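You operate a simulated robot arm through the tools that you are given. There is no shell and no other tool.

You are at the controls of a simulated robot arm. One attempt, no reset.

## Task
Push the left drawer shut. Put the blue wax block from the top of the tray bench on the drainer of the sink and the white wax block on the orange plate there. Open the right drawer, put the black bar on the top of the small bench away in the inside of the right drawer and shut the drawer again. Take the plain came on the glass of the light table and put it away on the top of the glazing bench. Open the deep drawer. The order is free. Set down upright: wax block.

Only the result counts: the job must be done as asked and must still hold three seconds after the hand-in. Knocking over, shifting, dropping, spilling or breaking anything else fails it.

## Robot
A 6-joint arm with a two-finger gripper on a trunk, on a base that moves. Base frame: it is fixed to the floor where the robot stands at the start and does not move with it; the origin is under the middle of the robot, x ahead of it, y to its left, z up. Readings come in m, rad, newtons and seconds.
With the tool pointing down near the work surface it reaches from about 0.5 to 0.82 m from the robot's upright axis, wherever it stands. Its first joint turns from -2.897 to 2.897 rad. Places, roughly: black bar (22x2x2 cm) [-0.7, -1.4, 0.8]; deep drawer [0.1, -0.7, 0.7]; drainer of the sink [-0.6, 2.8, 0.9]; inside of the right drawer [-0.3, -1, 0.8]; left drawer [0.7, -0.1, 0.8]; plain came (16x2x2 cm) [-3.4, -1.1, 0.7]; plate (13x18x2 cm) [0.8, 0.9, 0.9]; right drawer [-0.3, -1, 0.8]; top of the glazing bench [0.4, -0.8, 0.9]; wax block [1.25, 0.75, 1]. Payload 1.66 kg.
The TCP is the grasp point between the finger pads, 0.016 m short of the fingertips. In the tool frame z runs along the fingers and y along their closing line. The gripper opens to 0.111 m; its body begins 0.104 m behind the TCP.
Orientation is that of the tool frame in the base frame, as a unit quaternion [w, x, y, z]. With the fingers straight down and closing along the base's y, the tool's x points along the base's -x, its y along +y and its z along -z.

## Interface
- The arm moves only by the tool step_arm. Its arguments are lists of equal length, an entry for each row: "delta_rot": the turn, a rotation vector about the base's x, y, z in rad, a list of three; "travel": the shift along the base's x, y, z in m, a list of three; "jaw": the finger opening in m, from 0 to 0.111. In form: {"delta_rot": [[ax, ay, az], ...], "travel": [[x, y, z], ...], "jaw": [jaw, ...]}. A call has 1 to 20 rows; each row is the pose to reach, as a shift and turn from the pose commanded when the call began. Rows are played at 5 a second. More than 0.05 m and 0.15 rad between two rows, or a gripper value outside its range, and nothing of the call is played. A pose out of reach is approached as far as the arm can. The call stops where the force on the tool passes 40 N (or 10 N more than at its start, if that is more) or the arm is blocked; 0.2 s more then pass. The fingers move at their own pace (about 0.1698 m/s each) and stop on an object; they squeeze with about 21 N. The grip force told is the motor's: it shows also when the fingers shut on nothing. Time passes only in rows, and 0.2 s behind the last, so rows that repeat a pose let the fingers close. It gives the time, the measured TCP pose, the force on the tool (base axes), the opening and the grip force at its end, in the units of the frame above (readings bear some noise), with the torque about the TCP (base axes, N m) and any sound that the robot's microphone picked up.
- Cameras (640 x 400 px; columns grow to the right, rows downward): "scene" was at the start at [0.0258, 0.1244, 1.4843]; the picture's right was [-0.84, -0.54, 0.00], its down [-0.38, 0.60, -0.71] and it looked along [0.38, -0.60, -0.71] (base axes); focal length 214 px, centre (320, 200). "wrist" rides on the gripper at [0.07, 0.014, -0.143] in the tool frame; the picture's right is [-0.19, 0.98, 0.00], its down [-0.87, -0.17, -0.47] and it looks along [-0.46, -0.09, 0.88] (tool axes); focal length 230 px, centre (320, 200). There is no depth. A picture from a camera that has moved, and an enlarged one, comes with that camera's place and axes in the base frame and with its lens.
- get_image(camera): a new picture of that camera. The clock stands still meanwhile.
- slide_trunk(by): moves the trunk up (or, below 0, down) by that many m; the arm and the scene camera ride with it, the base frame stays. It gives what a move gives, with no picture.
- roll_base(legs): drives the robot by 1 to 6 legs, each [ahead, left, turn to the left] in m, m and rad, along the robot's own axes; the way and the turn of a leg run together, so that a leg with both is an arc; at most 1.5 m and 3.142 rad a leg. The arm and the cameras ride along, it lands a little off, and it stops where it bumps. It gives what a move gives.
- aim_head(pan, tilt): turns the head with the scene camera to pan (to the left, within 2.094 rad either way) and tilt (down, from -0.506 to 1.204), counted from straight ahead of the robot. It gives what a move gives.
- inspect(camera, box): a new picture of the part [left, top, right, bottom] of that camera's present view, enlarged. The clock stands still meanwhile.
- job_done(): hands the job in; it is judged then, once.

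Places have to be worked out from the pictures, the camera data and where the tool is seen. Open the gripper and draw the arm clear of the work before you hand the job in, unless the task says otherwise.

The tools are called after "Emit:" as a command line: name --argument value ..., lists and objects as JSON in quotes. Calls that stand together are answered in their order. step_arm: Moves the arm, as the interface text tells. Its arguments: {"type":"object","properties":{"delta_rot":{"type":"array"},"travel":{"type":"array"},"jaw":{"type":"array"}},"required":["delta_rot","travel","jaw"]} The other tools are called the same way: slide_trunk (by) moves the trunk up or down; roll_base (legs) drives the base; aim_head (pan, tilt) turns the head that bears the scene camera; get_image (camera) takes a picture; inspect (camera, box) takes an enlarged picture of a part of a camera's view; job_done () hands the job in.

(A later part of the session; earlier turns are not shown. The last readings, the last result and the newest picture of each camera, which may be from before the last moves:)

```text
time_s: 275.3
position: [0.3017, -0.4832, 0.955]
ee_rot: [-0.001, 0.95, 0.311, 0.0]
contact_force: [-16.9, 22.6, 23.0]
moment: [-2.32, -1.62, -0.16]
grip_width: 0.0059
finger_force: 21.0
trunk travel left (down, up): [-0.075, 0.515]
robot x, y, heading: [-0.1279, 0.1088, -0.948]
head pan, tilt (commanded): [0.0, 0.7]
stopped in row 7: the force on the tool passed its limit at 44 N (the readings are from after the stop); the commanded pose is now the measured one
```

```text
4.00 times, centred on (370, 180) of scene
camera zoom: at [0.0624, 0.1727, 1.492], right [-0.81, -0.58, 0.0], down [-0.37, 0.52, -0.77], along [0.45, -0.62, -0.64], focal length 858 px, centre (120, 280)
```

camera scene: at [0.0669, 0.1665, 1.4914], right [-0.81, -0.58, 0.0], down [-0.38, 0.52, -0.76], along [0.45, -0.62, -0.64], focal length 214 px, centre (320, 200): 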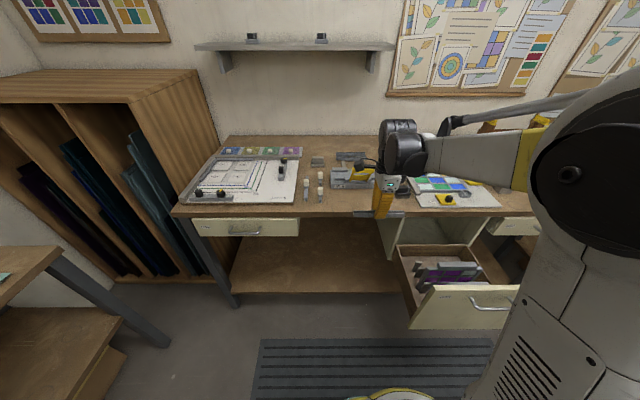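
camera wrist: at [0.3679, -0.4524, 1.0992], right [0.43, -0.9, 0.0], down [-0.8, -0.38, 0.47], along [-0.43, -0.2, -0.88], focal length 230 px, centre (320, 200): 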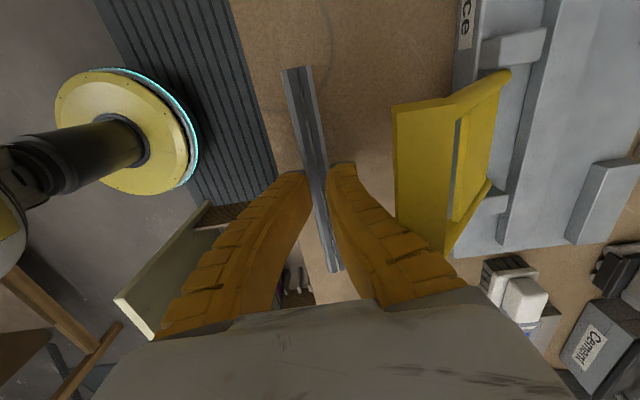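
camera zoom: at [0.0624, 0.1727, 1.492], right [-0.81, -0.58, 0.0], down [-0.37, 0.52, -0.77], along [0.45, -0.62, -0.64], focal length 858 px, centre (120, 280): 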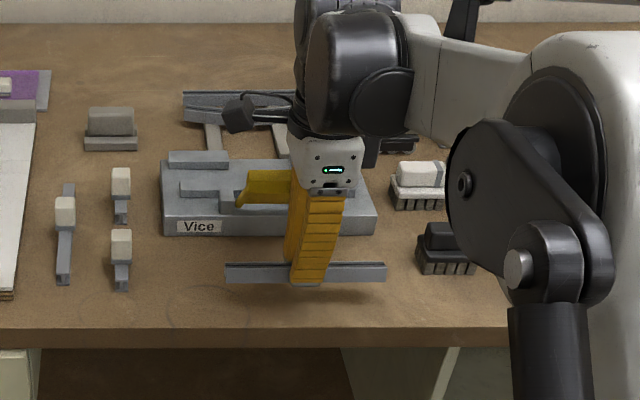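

The gripper's far side has touched the vise's raised yellow lever (which leans toward the front). I immediately ease back and up.

Emit:
step_arm --delta_rot '[[0, 0, 0], [0, 0, 0], [0, 0, 0], [0, 0, 0]]' --travel '[[-0.0029, 0.004, 0.012], [-0.0088, 0.0121, 0.03], [-0.0176, 0.0243, 0.05], [-0.0294, 0.0405, 0.07]]' --jaw '[0, 0, 0, 0]'

Emit:
get_image --camera "wrist"

Emit:
inspect --camera "scene" --box '[290, 130, 450, 230]'

```text
time_s: 276.3
position: [0.2758, -0.4452, 1.02]
ee_rot: [-0.002, 0.95, 0.312, -0.002]
contact_force: [0.0, -0.1, -1.9]
moment: [-0.04, 0.0, 0.03]
grip_width: 0.0123
finger_force: 21.1
trunk travel left (down, up): [-0.075, 0.515]
robot x, y, heading: [-0.1291, 0.104, -0.955]
head pan, tilt (commanded): [0.0, 0.7]
```

```text
taken
camera wrist: at [0.3416, -0.4157, 1.1643], right [0.43, -0.9, 0.0], down [-0.8, -0.38, 0.47], along [-0.43, -0.2, -0.88], focal length 230 px, centre (320, 200)
```

wrist: 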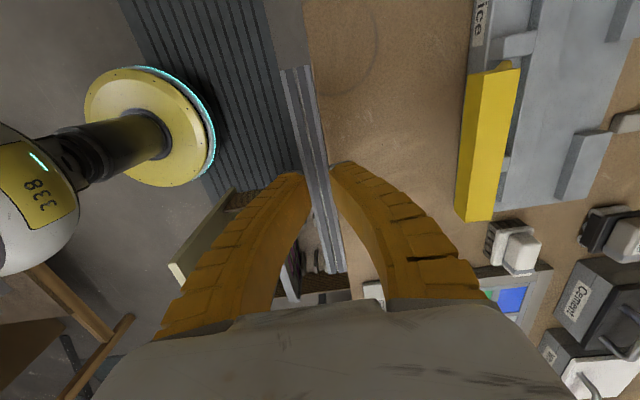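

```text
4.00 times, centred on (370, 180) of scene
camera zoom: at [0.0661, 0.1676, 1.4915], right [-0.81, -0.58, 0.0], down [-0.38, 0.52, -0.77], along [0.45, -0.62, -0.64], focal length 858 px, centre (120, 280)
```

zoom: 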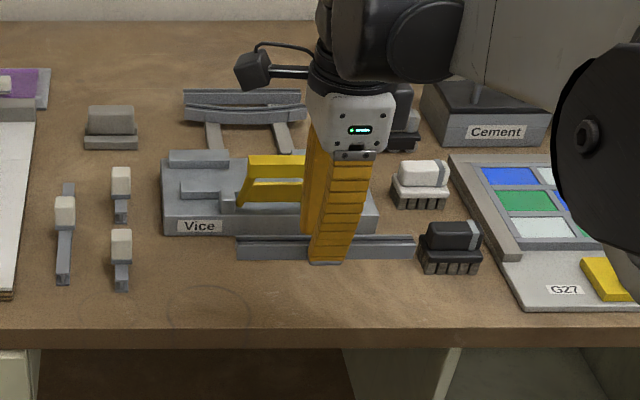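

The triangulated lever position before/after agrees, so it doesn't look displaced; I'll verify later. This spot is too tight for the wide gripper body, so I retract, back off, and will use the free right end of the bench with the camera side turned outward (180° tool turn).

Emit:
step_arm --delta_rot '[[0, 0, 0], [0, 0, 0], [0, 0, 0], [0, 0, 0]]' --travel '[[-0.0176, 0.0243, 0.01], [-0.0352, 0.0486, 0.01], [-0.0529, 0.0728, 0.01], [-0.0705, 0.0971, 0.01]]' --jaw '[0, 0, 0, 0]'

Emit:
roll_base --legs '[[-0.15, 0.0, 0.008]]'

Emit:
inspect --camera "scene" --box '[260, 110, 460, 235]'

```text
time_s: 277.3
position: [0.2057, -0.3484, 1.0318]
ee_rot: [-0.002, 0.95, 0.311, 0.0]
contact_force: [0.3, 0.6, -2.7]
moment: [0.02, 0.0, 0.02]
grip_width: 0.0119
finger_force: 21.1
trunk travel left (down, up): [-0.075, 0.515]
robot x, y, heading: [-0.128, 0.1098, -0.949]
head pan, tilt (commanded): [0.0, 0.7]
```

```text
time_s: 278.7
position: [0.1226, -0.2235, 1.0321]
ee_rot: [-0.001, 0.949, 0.316, 0.0]
contact_force: [0.1, 0.2, -1.9]
moment: [0.0, -0.01, -0.01]
grip_width: 0.0121
finger_force: 21.2
trunk travel left (down, up): [-0.075, 0.515]
robot x, y, heading: [-0.2148, 0.226, -0.942]
head pan, tilt (commanded): [0.0, 0.7]
```

```text
3.20 times, centred on (360, 172) of scene
camera zoom: at [-0.0222, 0.2907, 1.4915], right [-0.81, -0.59, 0.0], down [-0.38, 0.52, -0.77], along [0.45, -0.62, -0.64], focal length 686 px, centre (192, 288)
```

zoom: 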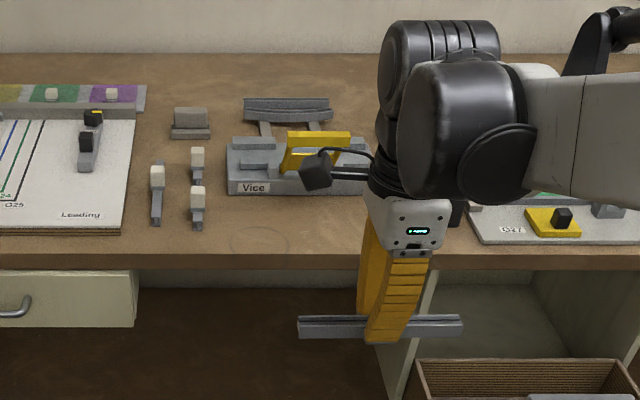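

The came is firmly held and the vise looks as before. I now turn the tool 180° about the vertical here in free space.

Emit:
step_arm --delta_rot '[[0, 0, 0.1428], [0, 0, 0.2856], [0, 0, 0.4284], [0, 0, 0.5712], [0, 0, 0.714], [0, 0, 0.8568], [0, 0, 0.9996], [0, 0, 1.1424], [0, 0, 1.2852], [0, 0, 1.428], [0, 0, 1.5708]]' --travel '[[0, 0, 0], [0, 0, 0], [0, 0, 0], [0, 0, 0], [0, 0, 0], [0, 0, 0], [0, 0, 0], [0, 0, 0], [0, 0, 0], [0, 0, 0], [0, 0, 0]]' --jaw '[0, 0, 0, 0, 0, 0, 0, 0, 0, 0, 0]'

Emit:
step_arm --delta_rot '[[0, 0, 0.1428], [0, 0, 0.2856], [0, 0, 0.4284], [0, 0, 0.5712], [0, 0, 0.714], [0, 0, 0.8568], [0, 0, 0.9996], [0, 0, 1.1424], [0, 0, 1.2852], [0, 0, 1.428], [0, 0, 1.5628]]' --travel '[[0, 0, 0], [0, 0, 0], [0, 0, 0], [0, 0, 0], [0, 0, 0], [0, 0, 0], [0, 0, 0], [0, 0, 0], [0, 0, 0], [0, 0, 0], [0, 0, 0]]' --jaw '[0, 0, 0, 0, 0, 0, 0, 0, 0, 0, 0]'

Emit:
get_image --camera "wrist"

```text
time_s: 281.1
position: [0.1236, -0.2247, 1.0318]
ee_rot: [-0.001, 0.448, 0.894, -0.002]
contact_force: [0.1, 0.8, -2.1]
moment: [0.01, 0.02, -0.01]
grip_width: 0.0118
finger_force: 21.4
trunk travel left (down, up): [-0.075, 0.515]
robot x, y, heading: [-0.2158, 0.2283, -0.938]
head pan, tilt (commanded): [0.0, 0.7]
```

```text
time_s: 283.5
position: [0.1234, -0.2245, 1.0315]
ee_rot: [0.001, -0.314, 0.95, -0.002]
contact_force: [0.6, -1.4, -2.2]
moment: [0.02, 0.03, -0.02]
grip_width: 0.0122
finger_force: 21.3
trunk travel left (down, up): [-0.075, 0.515]
robot x, y, heading: [-0.2158, 0.2284, -0.943]
head pan, tilt (commanded): [0.0, 0.7]
```

```text
taken
camera wrist: at [0.0593, -0.2551, 1.1749], right [-0.43, 0.9, 0.0], down [0.79, 0.38, 0.47], along [0.43, 0.2, -0.88], focal length 230 px, centre (320, 200)
```

wrist: 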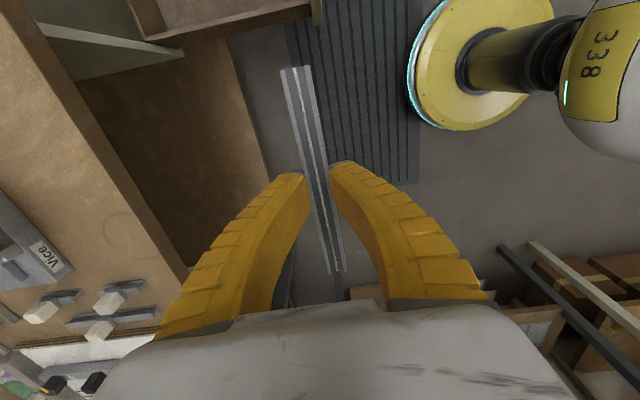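

Rotated. I drive right to u≈0.98 and forward so that the free right end of the bench is in reach.

Emit:
roll_base --legs '[[0.0, -0.943, 0.0], [0.14, 0.0, 0.0]]'

Emit:
get_image --camera "scene"

Emit:
get_image --camera "wrist"

Emit:
inspect --camera "scene" --box '[240, 100, 440, 225]'

```text
time_s: 289.4
position: [-0.5683, -0.8991, 1.0313]
ee_rot: [0.0, -0.31, 0.951, -0.001]
contact_force: [0.2, -0.3, -2.2]
moment: [0.02, 0.02, 0.0]
grip_width: 0.0123
finger_force: 21.0
trunk travel left (down, up): [-0.075, 0.515]
robot x, y, heading: [-0.9049, -0.4465, -0.947]
head pan, tilt (commanded): [0.0, 0.7]
```

```text
taken
camera scene: at [-0.7107, -0.383, 1.4914], right [-0.81, -0.59, 0.0], down [-0.38, 0.52, -0.76], along [0.45, -0.62, -0.64], focal length 214 px, centre (320, 200)
```

scene: 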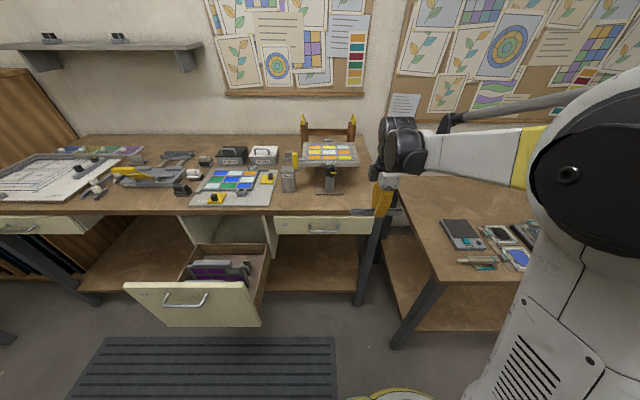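

```text
taken
camera wrist: at [-0.6313, -0.9283, 1.1747], right [-0.43, 0.9, 0.0], down [0.8, 0.38, 0.47], along [0.43, 0.2, -0.88], focal length 230 px, centre (320, 200)
```

wrist: 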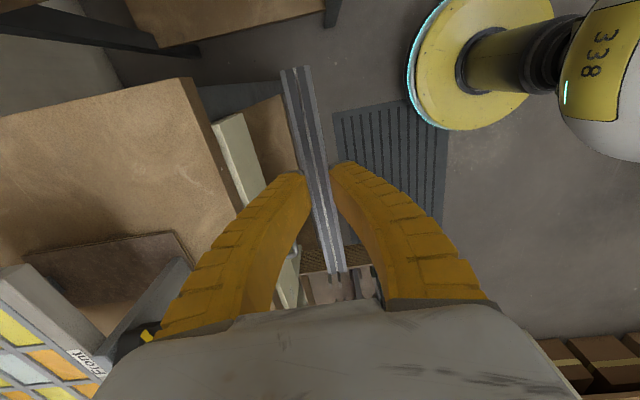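

```text
3.20 times, centred on (340, 162) of scene
camera zoom: at [-0.7107, -0.383, 1.4914], right [-0.81, -0.59, 0.0], down [-0.38, 0.52, -0.76], along [0.45, -0.62, -0.64], focal length 686 px, centre (256, 320)
```

zoom: 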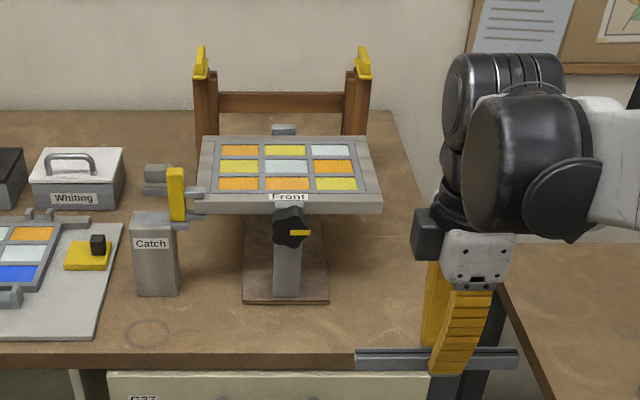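

Panel corner at (0.97, 0.66): placing at u≈0.97, n≈0.555 leaves clearance. I extend and descend to z≈0.945.

Emit:
step_arm --delta_rot '[[0, 0, 0], [0, 0, 0], [0, 0, 0], [0, 0, 0], [0, 0, 0], [0, 0, 0]]' --travel '[[0.0273, -0.0299, 0], [0.0546, -0.0599, -0.01], [0.0819, -0.0898, -0.025], [0.1092, -0.1197, -0.045], [0.1092, -0.1197, -0.07], [0.1092, -0.1197, -0.087]]' --jaw '[0, 0, 0, 0, 0, 0]'

Emit:
get_image --camera "wrist"

Emit:
inspect --camera "scene" --box '[240, 100, 440, 225]'

```text
time_s: 290.8
position: [-0.4592, -1.0182, 0.9434]
ee_rot: [0.0, -0.311, 0.95, -0.001]
contact_force: [0.2, -0.7, -2.8]
moment: [-0.01, 0.04, -0.01]
grip_width: 0.0122
finger_force: 21.4
trunk travel left (down, up): [-0.075, 0.515]
robot x, y, heading: [-0.9026, -0.4439, -0.944]
head pan, tilt (commanded): [0.0, 0.7]
```

```text
taken
camera wrist: at [-0.523, -1.048, 1.0879], right [-0.43, 0.9, 0.0], down [0.8, 0.38, 0.47], along [0.43, 0.2, -0.88], focal length 230 px, centre (320, 200)
```

wrist: 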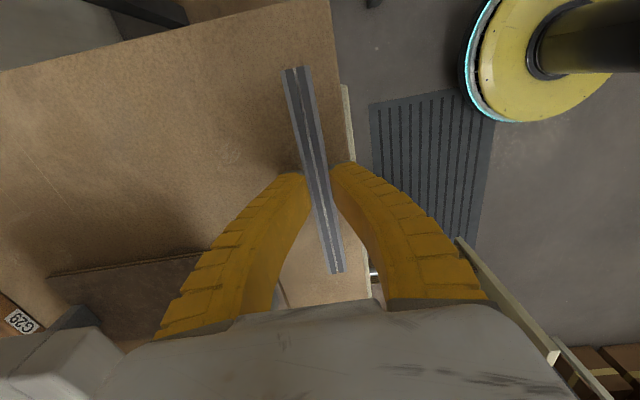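

```text
3.20 times, centred on (340, 162) of scene
camera zoom: at [-0.7111, -0.3824, 1.4914], right [-0.81, -0.59, 0.0], down [-0.38, 0.52, -0.76], along [0.45, -0.62, -0.64], focal length 686 px, centre (256, 320)
```

zoom: 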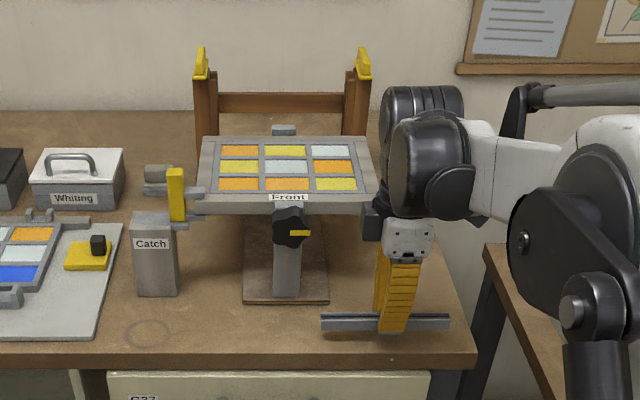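

Clear of the panel. I lower the last bit in small steps, watching for touch-down.

Emit:
step_arm --delta_rot '[[0, 0, 0], [0, 0, 0], [0, 0, 0]]' --travel '[[0, 0, -0.009], [0, 0, -0.016], [0, 0, -0.021]]' --jaw '[0, 0, 0]'

Emit:
step_arm --delta_rot '[[0, 0, 0]]' --travel '[[0, 0, -0.003]]' --jaw '[0]'

Emit:
step_arm --delta_rot '[[0, 0, 0]]' --travel '[[0, 0, -0.003]]' --jaw '[0]'

```text
time_s: 291.6
position: [-0.4602, -1.0178, 0.9227]
ee_rot: [0.0, -0.311, 0.95, -0.001]
contact_force: [-0.1, -0.4, -2.7]
moment: [0.0, 0.06, 0.02]
grip_width: 0.0122
finger_force: 21.2
trunk travel left (down, up): [-0.075, 0.515]
robot x, y, heading: [-0.9111, -0.4469, -0.942]
head pan, tilt (commanded): [0.0, 0.7]
```

```text
time_s: 292.0
position: [-0.4589, -1.0164, 0.9208]
ee_rot: [0.001, -0.311, 0.951, -0.002]
contact_force: [1.0, -1.5, 6.5]
moment: [0.23, -0.26, -0.07]
grip_width: 0.015
finger_force: 21.4
trunk travel left (down, up): [-0.075, 0.515]
robot x, y, heading: [-0.9045, -0.444, -0.948]
head pan, tilt (commanded): [0.0, 0.7]
```

```text
time_s: 292.4
position: [-0.4602, -1.0177, 0.9175]
ee_rot: [0.001, -0.309, 0.951, -0.002]
contact_force: [2.7, -2.9, 14.4]
moment: [-0.02, -0.08, -0.02]
grip_width: 0.0192
finger_force: 20.5
trunk travel left (down, up): [-0.075, 0.515]
robot x, y, heading: [-0.9037, -0.4433, -0.943]
head pan, tilt (commanded): [0.0, 0.7]
```

Touch-down felt at z≈0.921. I open the fingers and lift straight up.

Emit:
step_arm --delta_rot '[[0, 0, 0], [0, 0, 0], [0, 0, 0]]' --travel '[[0, 0, 0.002], [0, 0, 0.003], [0, 0, 0.004]]' --jaw '[0.03, 0.04, 0.045]'

Emit:
get_image --camera "wrist"

Emit:
step_arm --delta_rot '[[0, 0, 0], [0, 0, 0], [0, 0, 0], [0, 0, 0]]' --travel '[[0, 0, 0.02], [0, 0, 0.05], [0, 0, 0.08], [0, 0, 0.1]]' --jaw '[0.045, 0.045, 0.045, 0.045]'

Emit:
get_image --camera "wrist"

```text
time_s: 293.2
position: [-0.4592, -1.0178, 0.9211]
ee_rot: [0.0, -0.311, 0.951, -0.001]
contact_force: [-0.2, -0.8, -0.6]
moment: [-0.02, 0.03, -0.02]
grip_width: 0.0474
finger_force: 1.5
trunk travel left (down, up): [-0.075, 0.515]
robot x, y, heading: [-0.9014, -0.4483, -0.943]
head pan, tilt (commanded): [0.0, 0.7]
```

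```text
taken
camera wrist: at [-0.5225, -1.0477, 1.0651], right [-0.43, 0.9, 0.0], down [0.8, 0.38, 0.47], along [0.43, 0.2, -0.88], focal length 230 px, centre (320, 200)
```

wrist: 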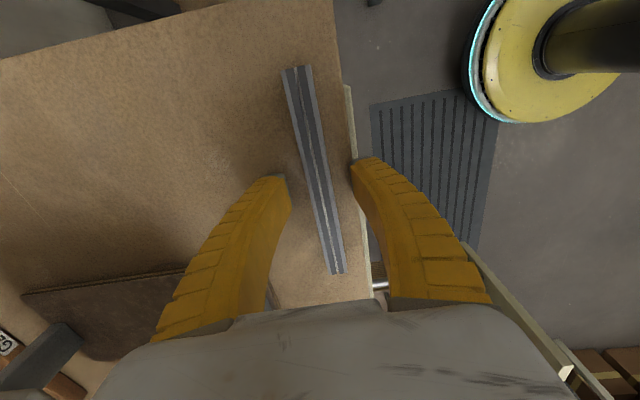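

```text
time_s: 294.2
position: [-0.4599, -1.0175, 1.0216]
ee_rot: [0.001, -0.31, 0.951, -0.002]
contact_force: [-0.4, -0.4, 0.0]
moment: [0.02, -0.03, 0.02]
grip_width: 0.0473
finger_force: 1.4
trunk travel left (down, up): [-0.075, 0.515]
robot x, y, heading: [-0.9069, -0.4438, -0.946]
head pan, tilt (commanded): [0.0, 0.7]
```

```text
taken
camera wrist: at [-0.5222, -1.0476, 1.1654], right [-0.43, 0.9, 0.0], down [0.8, 0.38, 0.47], along [0.43, 0.2, -0.88], focal length 230 px, centre (320, 200)
```

wrist: 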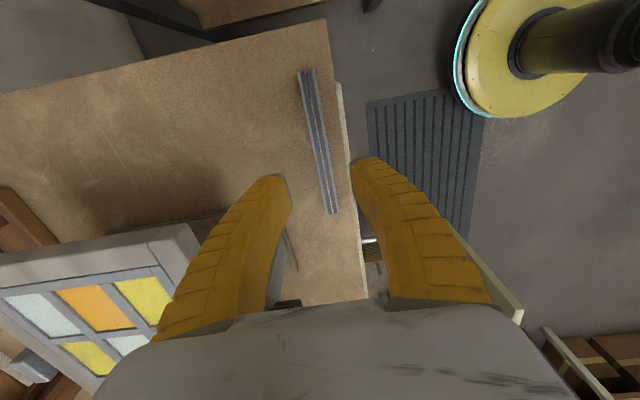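

The came lies on the glazing bench top. I retract the arm over the aisle, then drive back and left toward the tray bench.

Emit:
step_arm --delta_rot '[[0, 0, 0], [0, 0, 0], [0, 0, 0], [0, 0, 0]]' --travel '[[-0.0235, 0.0324, 0.005], [-0.047, 0.0648, 0.01], [-0.0705, 0.0971, 0.01], [-0.094, 0.1295, 0.01]]' --jaw '[0.06, 0.06, 0.06, 0.06]'

Emit:
inspect --camera "scene" --box '[240, 100, 440, 225]'

Emit:
roll_base --legs '[[-0.2, 0.0, 0.0], [0.0, 1.4, 0.0]]'

Emit:
aim_head --pan 0.0 --tilt 0.6

Emit:
get_image --camera "scene"

```text
time_s: 295.2
position: [-0.5533, -0.8867, 1.0309]
ee_rot: [0.0, -0.311, 0.951, -0.002]
contact_force: [-0.5, -0.3, -0.8]
moment: [0.0, 0.02, 0.01]
grip_width: 0.0621
finger_force: 1.5
trunk travel left (down, up): [-0.075, 0.515]
robot x, y, heading: [-0.9041, -0.4431, -0.948]
head pan, tilt (commanded): [0.0, 0.7]
```

```text
3.20 times, centred on (340, 162) of scene
camera zoom: at [-0.7115, -0.3819, 1.4915], right [-0.81, -0.59, 0.0], down [-0.38, 0.52, -0.77], along [0.45, -0.62, -0.64], focal length 686 px, centre (256, 320)
```

zoom: 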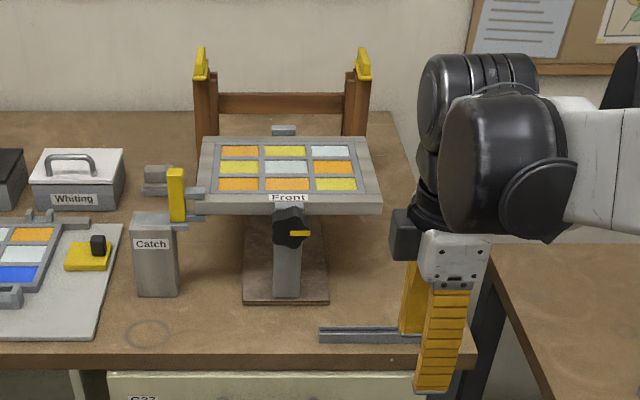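

```text
time_s: 303.4
position: [0.469, 0.1099, 1.0325]
ee_rot: [0.001, -0.317, 0.949, -0.002]
contact_force: [-0.8, -1.0, 0.0]
moment: [-0.03, -0.02, 0.0]
grip_width: 0.0621
finger_force: 1.6
trunk travel left (down, up): [-0.075, 0.515]
robot x, y, heading: [0.1069, 0.5485, -0.928]
head pan, tilt (commanded): [0.0, 0.7]
```

```text
time_s: 304.1
position: [0.4685, 0.1093, 1.0299]
ee_rot: [0.001, -0.317, 0.948, -0.002]
contact_force: [-0.3, -1.3, 0.2]
moment: [0.0, -0.02, -0.01]
grip_width: 0.0621
finger_force: 1.4
trunk travel left (down, up): [-0.075, 0.515]
robot x, y, heading: [0.1124, 0.5448, -0.926]
head pan, tilt (commanded): [0.0, 0.6]
```

```text
taken
camera scene: at [0.3046, 0.6092, 1.5], right [-0.8, -0.6, 0.0], down [-0.34, 0.45, -0.82], along [0.49, -0.66, -0.57], focal length 214 px, centre (320, 200)
```

scene: 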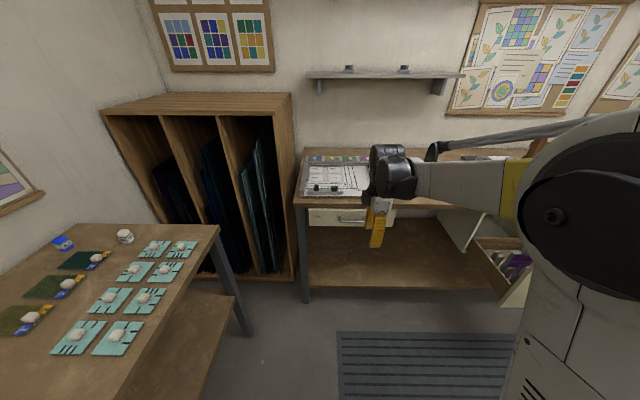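

At the tray bench corner now. I turn left to face the tray bench and look.

Emit:
roll_base --legs '[[0.0, 0.0, 1.556]]'

Emit:
aim_head --pan -0.3 --tilt 0.6

Emit:
get_image --camera "scene"

Emit:
aim_head --pan -1.7 --tilt 0.6

Emit:
get_image --camera "scene"

```text
time_s: 308.2
position: [0.5547, 0.898, 1.032]
ee_rot: [-0.001, 0.891, -0.454, 0.0]
contact_force: [-0.8, 0.2, 0.1]
moment: [-0.01, -0.01, 0.02]
grip_width: 0.062
finger_force: 0.9
trunk travel left (down, up): [-0.075, 0.515]
robot x, y, heading: [0.1104, 0.5489, 0.625]
head pan, tilt (commanded): [0.0, 0.6]
```

```text
time_s: 309.1
position: [0.5541, 0.8993, 1.0319]
ee_rot: [-0.003, 0.891, -0.454, 0.001]
contact_force: [-0.1, 0.0, -0.7]
moment: [-0.01, -0.01, 0.0]
grip_width: 0.0618
finger_force: 1.2
trunk travel left (down, up): [-0.075, 0.515]
robot x, y, heading: [0.1109, 0.5473, 0.624]
head pan, tilt (commanded): [-0.3, 0.6]
```

```text
taken
camera scene: at [0.0681, 0.7211, 1.5001], right [0.32, -0.95, 0.0], down [-0.54, -0.18, -0.83], along [0.78, 0.26, -0.56], focal length 214 px, centre (320, 200)
```

scene: 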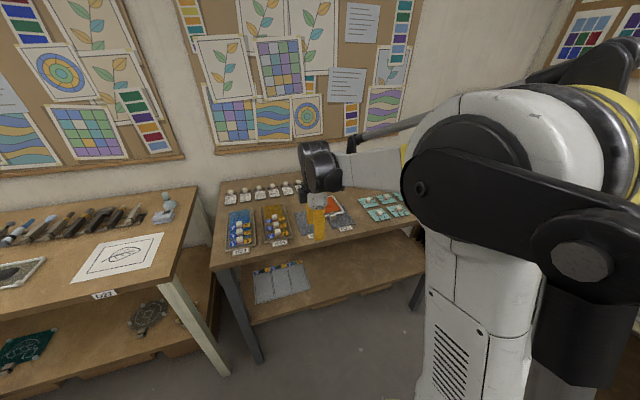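

```text
time_s: 310.6
position: [0.5533, 0.8987, 1.0313]
ee_rot: [-0.002, 0.891, -0.454, 0.001]
contact_force: [-0.3, 0.3, -0.7]
moment: [0.01, 0.0, -0.01]
grip_width: 0.0619
finger_force: 0.9
trunk travel left (down, up): [-0.075, 0.515]
robot x, y, heading: [0.1088, 0.5468, 0.625]
head pan, tilt (commanded): [-1.7, 0.6]
```

```text
taken
camera scene: at [0.0263, 0.6152, 1.5001], right [-0.88, -0.47, 0.0], down [-0.27, 0.5, -0.83], along [0.39, -0.73, -0.56], focal length 214 px, centre (320, 200)
```

scene: 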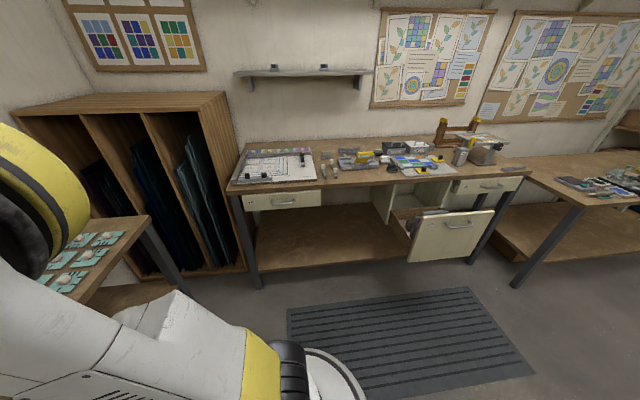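

A clear view of the bench. I zoom on the vise and came to verify nothing was displaced.

Emit:
inspect --camera "scene" --box '[310, 125, 450, 212]'

Emit:
inspect --camera "scene" --box '[420, 110, 560, 197]'

```text
4.57 times, centred on (380, 168) of scene
camera zoom: at [0.0263, 0.6152, 1.5001], right [-0.88, -0.47, 0.0], down [-0.27, 0.5, -0.83], along [0.39, -0.73, -0.56], focal length 980 px, centre (46, 344)
```

zoom: 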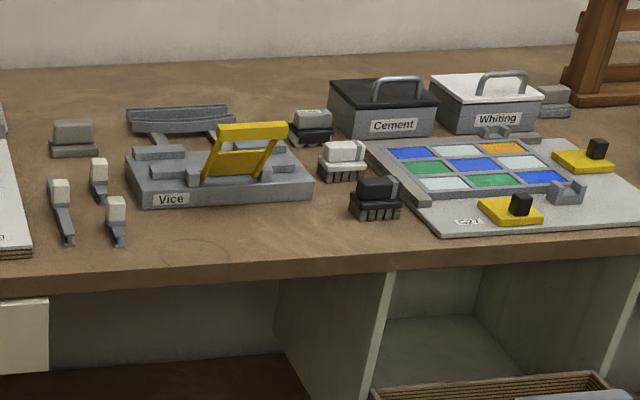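

```text
4.57 times, centred on (490, 154) of scene
camera zoom: at [0.0263, 0.6152, 1.5001], right [-0.88, -0.47, 0.0], down [-0.27, 0.5, -0.83], along [0.39, -0.73, -0.56], focal length 980 px, centre (-457, 413)
```

zoom: 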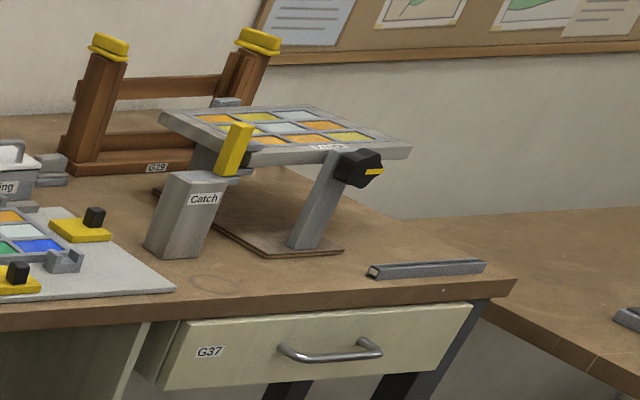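

The vise and came look right. Next the wax blocks: I raise the tool a bit and move right along the tray bench so that the blocks are in front of me.

Emit:
step_arm --delta_rot '[[0, 0, 0], [0, 0, 0]]' --travel '[[0, 0, 0.03], [0, 0, 0.06]]' --jaw '[0.08, 0.08]'

Emit:
roll_base --legs '[[0.0, -0.45, 0.004]]'

Emit:
aim_head --pan 0.0 --tilt 0.6

Emit:
get_image --camera "scene"

Emit:
get_image --camera "wrist"

```text
time_s: 311.2
position: [0.5537, 0.8978, 1.0912]
ee_rot: [-0.002, 0.891, -0.454, 0.001]
contact_force: [0.3, 0.0, 0.1]
moment: [-0.01, -0.02, 0.0]
grip_width: 0.0814
finger_force: 0.7
trunk travel left (down, up): [-0.075, 0.515]
robot x, y, heading: [0.108, 0.548, 0.621]
head pan, tilt (commanded): [-1.7, 0.6]
```

```text
time_s: 313.9
position: [0.8127, 0.5389, 1.0918]
ee_rot: [-0.001, 0.892, -0.452, 0.001]
contact_force: [0.3, 0.6, -0.2]
moment: [0.01, -0.01, -0.02]
grip_width: 0.0813
finger_force: 1.1
trunk travel left (down, up): [-0.075, 0.515]
robot x, y, heading: [0.3709, 0.1878, 0.632]
head pan, tilt (commanded): [-1.7, 0.6]
```

```text
time_s: 315.6
position: [0.8135, 0.5381, 1.0913]
ee_rot: [-0.001, 0.892, -0.452, 0.0]
contact_force: [0.1, 0.3, 0.5]
moment: [0.01, 0.0, 0.03]
grip_width: 0.0816
finger_force: 1.1
trunk travel left (down, up): [-0.075, 0.515]
robot x, y, heading: [0.3686, 0.1859, 0.626]
head pan, tilt (commanded): [0.0, 0.6]
```

```text
taken
camera scene: at [0.3167, 0.3822, 1.5001], right [0.59, -0.81, 0.0], down [-0.46, -0.33, -0.83], along [0.67, 0.48, -0.56], focal length 214 px, centre (320, 200)
```

scene: 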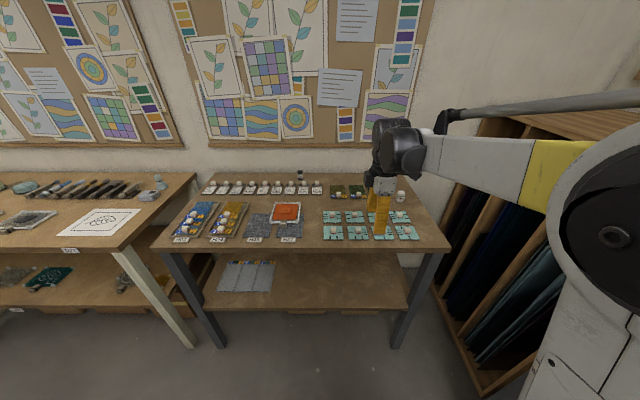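

```text
taken
camera wrist: at [0.8445, 0.4741, 1.2349], right [-0.9, -0.43, 0.0], down [-0.38, 0.8, 0.47], along [-0.2, 0.43, -0.88], focal length 230 px, centre (320, 200)
```

wrist: 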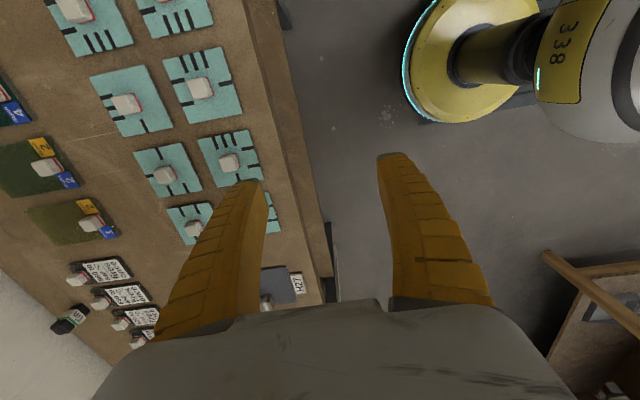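

I zoom on the right part of the tray bench to localize the blue and white blocks.

Emit:
inspect --camera "scene" --box '[290, 150, 450, 250]'

Emit:
inspect --camera "scene" --box '[170, 160, 330, 260]'

```text
4.00 times, centred on (370, 200) of scene
camera zoom: at [0.3167, 0.3822, 1.5001], right [0.59, -0.81, 0.0], down [-0.46, -0.33, -0.83], along [0.67, 0.48, -0.56], focal length 858 px, centre (120, 200)
```

zoom: 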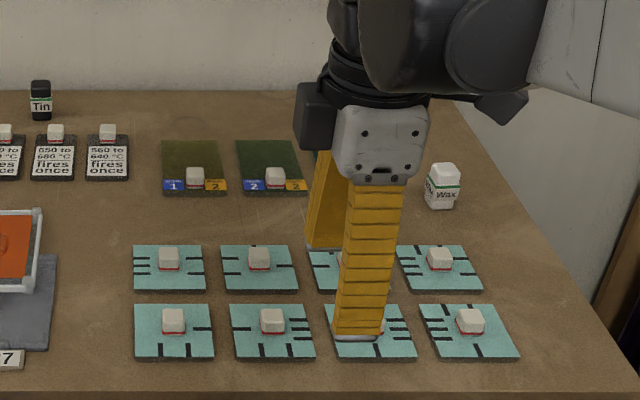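

```text
4.00 times, centred on (250, 210) of scene
camera zoom: at [0.3167, 0.3822, 1.5001], right [0.59, -0.81, 0.0], down [-0.46, -0.33, -0.83], along [0.67, 0.48, -0.56], focal length 858 px, centre (600, 160)
```

zoom: 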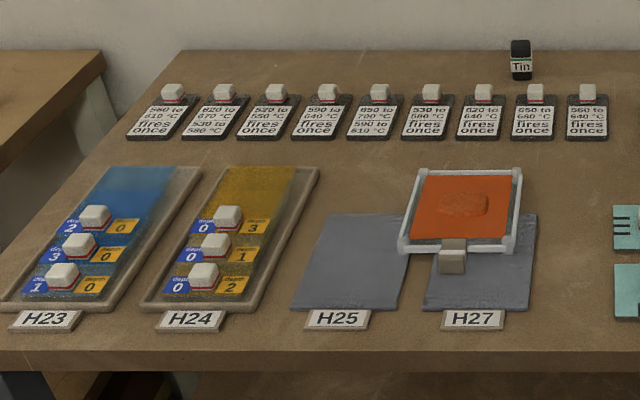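

The white "Wax" block stands at about u≈-1.31, n≈0.25; the blue one is farther back near u≈-1.53, n≈0.22. I turn the tool so the fingers close along n with the camera on my side, then drive forward.

Emit:
step_arm --delta_rot '[[0, 0, -0.1428], [0, 0, -0.2856], [0, 0, -0.4284], [0, 0, -0.5712], [0, 0, -0.714], [0, 0, -0.8568], [0, 0, -0.9996], [0, 0, -1.1424], [0, 0, -1.2852], [0, 0, -1.428], [0, 0, -1.5708]]' --travel '[[0, 0, 0], [0, 0, 0], [0, 0, 0], [0, 0, 0], [0, 0, 0], [0, 0, 0], [0, 0, 0], [0, 0, 0], [0, 0, 0], [0, 0, 0], [0, 0, 0]]' --jaw '[0.08, 0.08, 0.08, 0.08, 0.08, 0.08, 0.08, 0.08, 0.08, 0.08, 0.08]'

Emit:
roll_base --legs '[[0.28, -0.06, 0.0]]'

Emit:
get_image --camera "wrist"

Emit:
get_image --camera "scene"

```text
time_s: 318.0
position: [0.8128, 0.5378, 1.0912]
ee_rot: [0.0, -0.312, 0.95, -0.002]
contact_force: [0.3, -1.0, 0.2]
moment: [-0.05, -0.02, 0.0]
grip_width: 0.0814
finger_force: 1.0
trunk travel left (down, up): [-0.075, 0.515]
robot x, y, heading: [0.3704, 0.1855, 0.63]
head pan, tilt (commanded): [0.0, 0.6]
```

```text
time_s: 320.0
position: [1.0749, 0.6529, 1.0902]
ee_rot: [0.0, -0.31, 0.951, -0.002]
contact_force: [0.4, -0.1, -0.3]
moment: [0.02, 0.01, -0.01]
grip_width: 0.0813
finger_force: 1.5
trunk travel left (down, up): [-0.075, 0.515]
robot x, y, heading: [0.6331, 0.3014, 0.627]
head pan, tilt (commanded): [0.0, 0.6]
```

```text
taken
camera wrist: at [1.0115, 0.6231, 1.2347], right [-0.43, 0.9, 0.0], down [0.8, 0.38, 0.47], along [0.43, 0.2, -0.88], focal length 230 px, centre (320, 200)
```

wrist: 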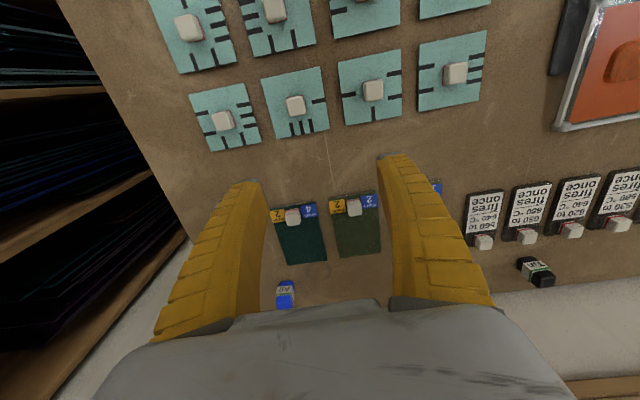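

```text
taken
camera scene: at [0.5783, 0.4976, 1.5], right [0.59, -0.81, 0.0], down [-0.46, -0.33, -0.82], along [0.67, 0.48, -0.57], focal length 214 px, centre (320, 200)
```

scene: 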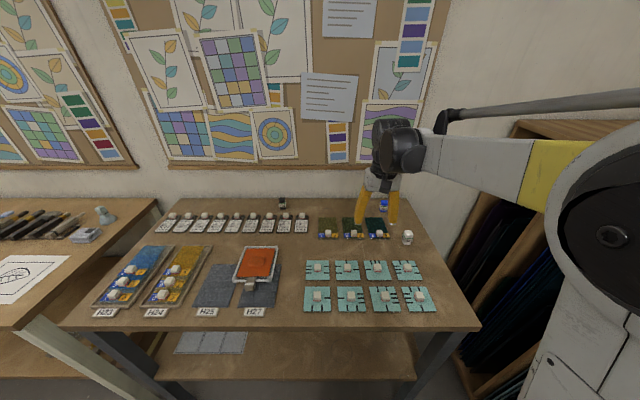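

The tray-bench top works out to z≈0.92. I zoom in to measure the white block, blue block, and the plate precisely.

Emit:
inspect --camera "scene" --box '[330, 180, 450, 255]'

Emit:
inspect --camera "scene" --box '[200, 220, 320, 295]'

```text
5.33 times, centred on (390, 218) of scene
camera zoom: at [0.5783, 0.4976, 1.5], right [0.59, -0.81, 0.0], down [-0.46, -0.33, -0.82], along [0.67, 0.48, -0.57], focal length 1144 px, centre (-53, 107)
```

zoom: 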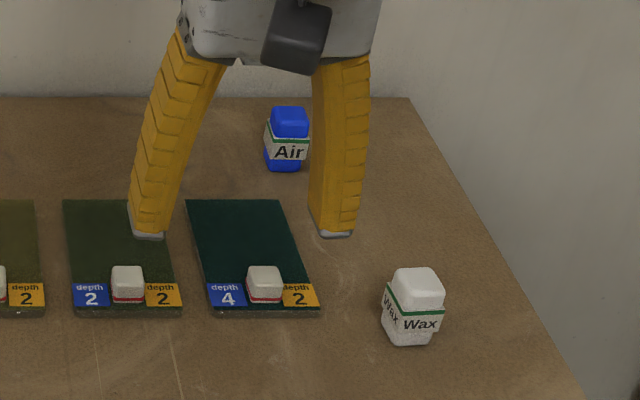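

```text
5.33 times, centred on (260, 258) of scene
camera zoom: at [0.5783, 0.4976, 1.5], right [0.59, -0.81, 0.0], down [-0.46, -0.33, -0.82], along [0.67, 0.48, -0.57], focal length 1144 px, centre (640, -107)
```

zoom: 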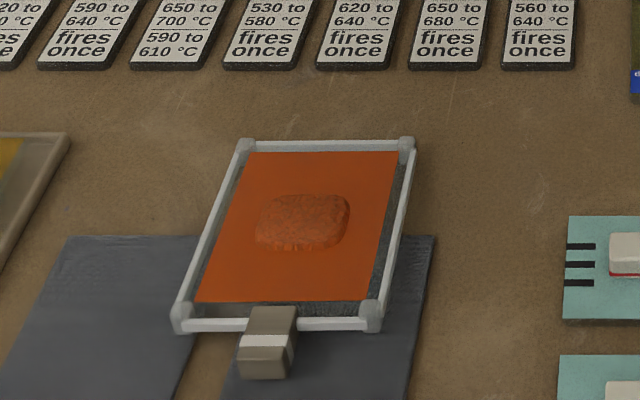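

White block ≈ 3.2 cm wide at (u −1.336, n 0.258), yawed about 10°; blue at (−1.534, 0.218). I move above the white block at z≈1.03 with a moderate jaw opening and check with the wrist camera.

Emit:
step_arm --delta_rot '[[0, 0, 0.045], [0, 0, 0.09], [0, 0, 0.135], [0, 0, 0.17], [0, 0, 0.17], [0, 0, 0.17]]' --travel '[[0.0395, -0.0191, 0], [0.079, -0.0381, 0], [0.1185, -0.0572, 0], [0.158, -0.0762, 0], [0.158, -0.0762, -0.025], [0.158, -0.0762, -0.05]]' --jaw '[0.08, 0.06, 0.056, 0.056, 0.056, 0.056]'

Emit:
get_image --camera "wrist"

Emit:
inspect --camera "scene" --box '[330, 180, 450, 255]'

```text
time_s: 321.4
position: [1.2316, 0.576, 1.0404]
ee_rot: [0.001, -0.39, 0.921, -0.002]
contact_force: [0.0, -0.6, 0.8]
moment: [-0.03, 0.0, -0.01]
grip_width: 0.058
finger_force: 1.9
trunk travel left (down, up): [-0.075, 0.515]
robot x, y, heading: [0.6317, 0.3003, 0.631]
head pan, tilt (commanded): [0.0, 0.6]
```

```text
taken
camera wrist: at [1.1748, 0.5361, 1.1846], right [-0.57, 0.82, 0.0], down [0.72, 0.51, 0.47], along [0.39, 0.27, -0.88], focal length 230 px, centre (320, 200)
```

wrist: 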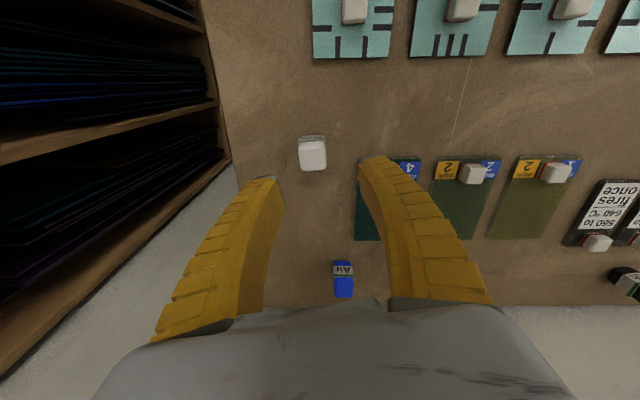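

```text
5.33 times, centred on (390, 218) of scene
camera zoom: at [0.5778, 0.4975, 1.5], right [0.59, -0.81, 0.0], down [-0.46, -0.33, -0.83], along [0.67, 0.48, -0.56], focal length 1144 px, centre (-53, 107)
```

zoom: 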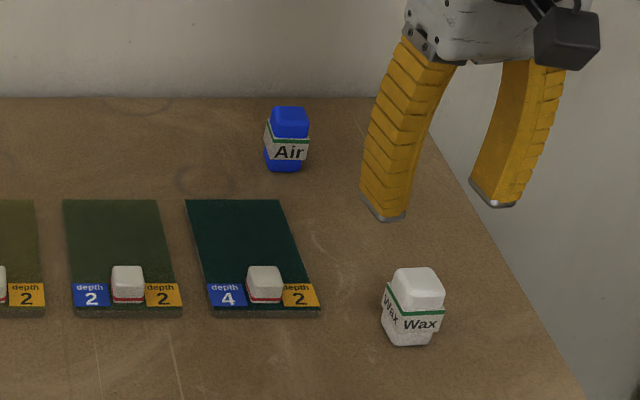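

The block is ahead of the fingers in view; I zoom in on it with the wrist camera to get its exact place and yaw.

Emit:
inspect --camera "wrist" --box '[270, 110, 370, 172]'

```text
6.40 times, centred on (320, 141) of wrist
camera zoom: at [1.1748, 0.5361, 1.1846], right [-0.57, 0.82, 0.0], down [0.72, 0.51, 0.47], along [0.39, 0.27, -0.88], focal length 1472 px, centre (320, 578)
```

zoom: 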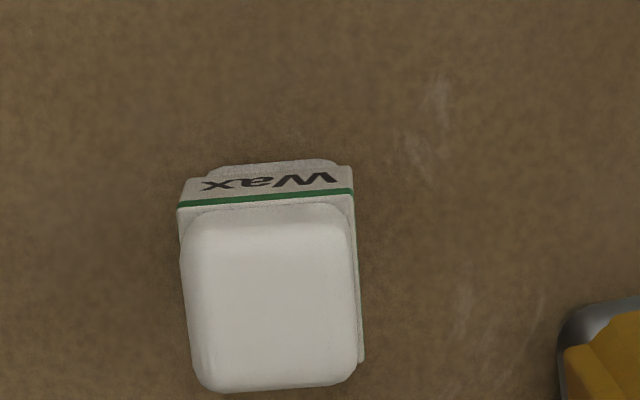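

Block center ≈ (1.2335, 0.568), ~2.7 cm wide, height ~4.5 cm, tool needs −0.095 rad yaw. I fine-adjust and descend to grip height z≈0.945.

Emit:
step_arm --delta_rot '[[0, 0, -0.095], [0, 0, -0.095], [0, 0, -0.095], [0, 0, -0.095], [0, 0, -0.095]]' --travel '[[0.0021, -0.008, 0], [0.0021, -0.008, -0.03], [0.0021, -0.008, -0.06], [0.0021, -0.008, -0.08], [0.0021, -0.008, -0.0954]]' --jaw '[0.056, 0.056, 0.056, 0.056, 0.056]'

Emit:
get_image --camera "wrist"

Emit:
inspect --camera "scene" --box '[350, 190, 450, 252]'

```text
time_s: 322.6
position: [1.2349, 0.5672, 0.9461]
ee_rot: [0.001, -0.346, 0.938, -0.001]
contact_force: [-0.1, -0.1, 1.0]
moment: [-0.01, 0.0, 0.02]
grip_width: 0.0583
finger_force: 1.2
trunk travel left (down, up): [-0.075, 0.515]
robot x, y, heading: [0.6349, 0.3, 0.628]
head pan, tilt (commanded): [0.0, 0.6]
```

```text
taken
camera wrist: at [1.1733, 0.5332, 1.0892], right [-0.49, 0.87, 0.0], down [0.77, 0.44, 0.47], along [0.41, 0.23, -0.88], focal length 230 px, centre (320, 200)
```

wrist: 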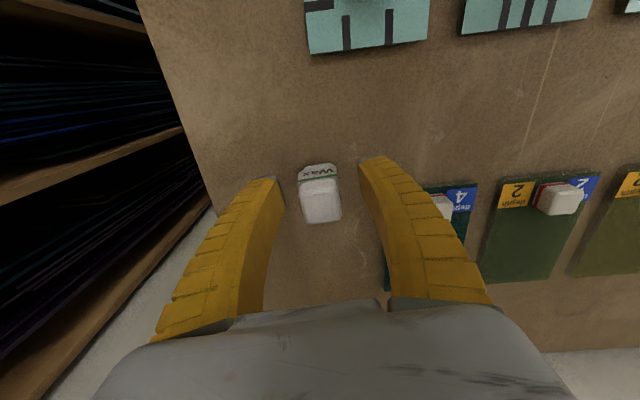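

```text
6.40 times, centred on (400, 221) of scene
camera zoom: at [0.5779, 0.4974, 1.5001], right [0.59, -0.81, 0.0], down [-0.46, -0.33, -0.83], along [0.67, 0.48, -0.56], focal length 1373 px, centre (-192, 66)
```

zoom: 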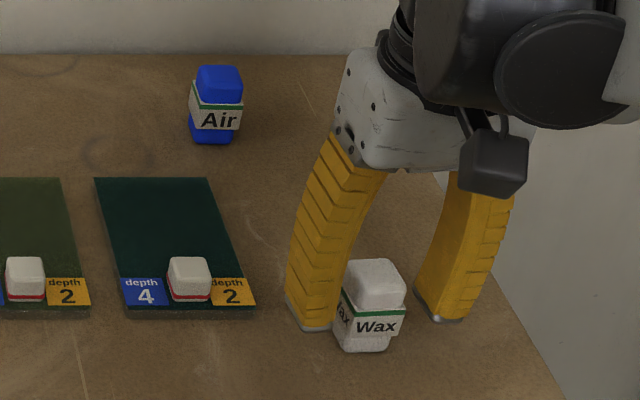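

The block is nicely between the fingers. I close and check the grip.

Emit:
step_arm --delta_rot '[[0, 0, 0], [0, 0, 0], [0, 0, 0], [0, 0, 0]]' --travel '[[0, 0, 0], [0, 0, 0], [0, 0, 0], [0, 0, 0]]' --jaw '[0.04, 0.02, 0.0, 0.0]'

Emit:
get_image --camera "wrist"

```text
time_s: 323.6
position: [1.2344, 0.5663, 0.9446]
ee_rot: [0.001, -0.346, 0.938, -0.002]
contact_force: [0.7, 0.8, 2.1]
moment: [0.01, -0.05, 0.01]
grip_width: 0.0247
finger_force: 20.8
trunk travel left (down, up): [-0.075, 0.515]
robot x, y, heading: [0.632, 0.3014, 0.623]
head pan, tilt (commanded): [0.0, 0.6]
```

```text
taken
camera wrist: at [1.1732, 0.5331, 1.0895], right [-0.49, 0.87, 0.0], down [0.77, 0.44, 0.47], along [0.41, 0.23, -0.88], focal length 230 px, centre (320, 200)
```

wrist: 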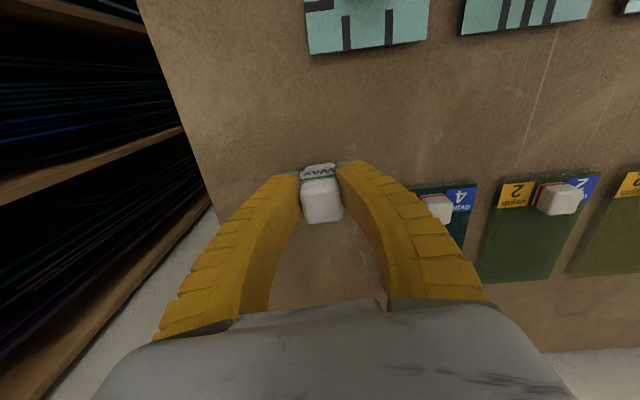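

Gripped (24.7 mm). I lift it to z≈1.07 and strafe left to bring the plate in front.

Emit:
step_arm --delta_rot '[[0, 0, 0], [0, 0, 0], [0, 0, 0], [0, 0, 0]]' --travel '[[0, 0, 0.015], [0, 0, 0.05], [0, 0, 0.09], [0, 0, 0.125]]' --jaw '[0, 0, 0, 0]'

Emit:
roll_base --legs '[[-0.06, 0.5, 0.002]]'

Emit:
get_image --camera "wrist"

Emit:
get_image --camera "scene"

```text
time_s: 324.6
position: [1.2336, 0.569, 1.0716]
ee_rot: [0.001, -0.346, 0.938, -0.002]
contact_force: [0.3, -0.3, -0.6]
moment: [0.0, 0.0, 0.01]
grip_width: 0.0243
finger_force: 20.8
trunk travel left (down, up): [-0.075, 0.515]
robot x, y, heading: [0.633, 0.2958, 0.627]
head pan, tilt (commanded): [0.0, 0.6]
```

```text
time_s: 327.6
position: [0.8889, 0.9437, 1.0721]
ee_rot: [0.0, -0.348, 0.937, -0.001]
contact_force: [-0.5, 0.8, 0.3]
moment: [-0.04, 0.02, -0.02]
grip_width: 0.0238
finger_force: 20.6
trunk travel left (down, up): [-0.075, 0.515]
robot x, y, heading: [0.2858, 0.6731, 0.628]
head pan, tilt (commanded): [0.0, 0.6]
```

```text
taken
camera wrist: at [0.828, 0.9093, 1.215], right [-0.5, 0.87, 0.0], down [0.76, 0.44, 0.47], along [0.41, 0.23, -0.88], focal length 230 px, centre (320, 200)
```

wrist: 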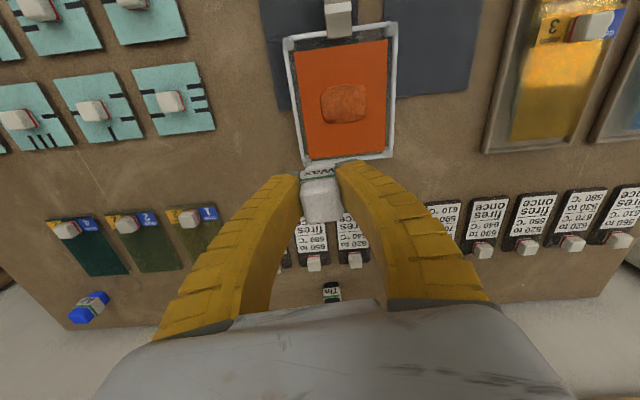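

```text
taken
camera scene: at [0.2319, 0.8699, 1.5], right [0.59, -0.81, 0.0], down [-0.46, -0.33, -0.83], along [0.67, 0.49, -0.56], focal length 214 px, centre (320, 200)
```

scene: 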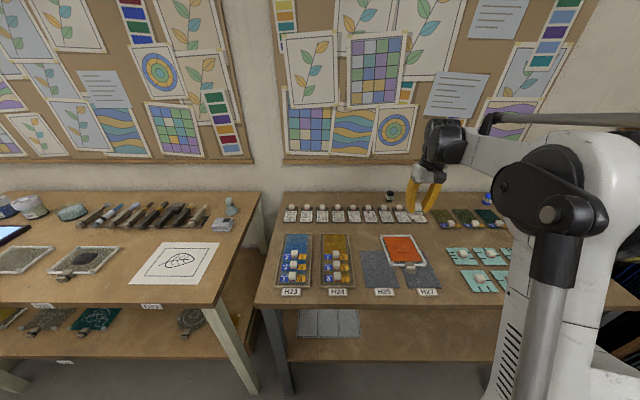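

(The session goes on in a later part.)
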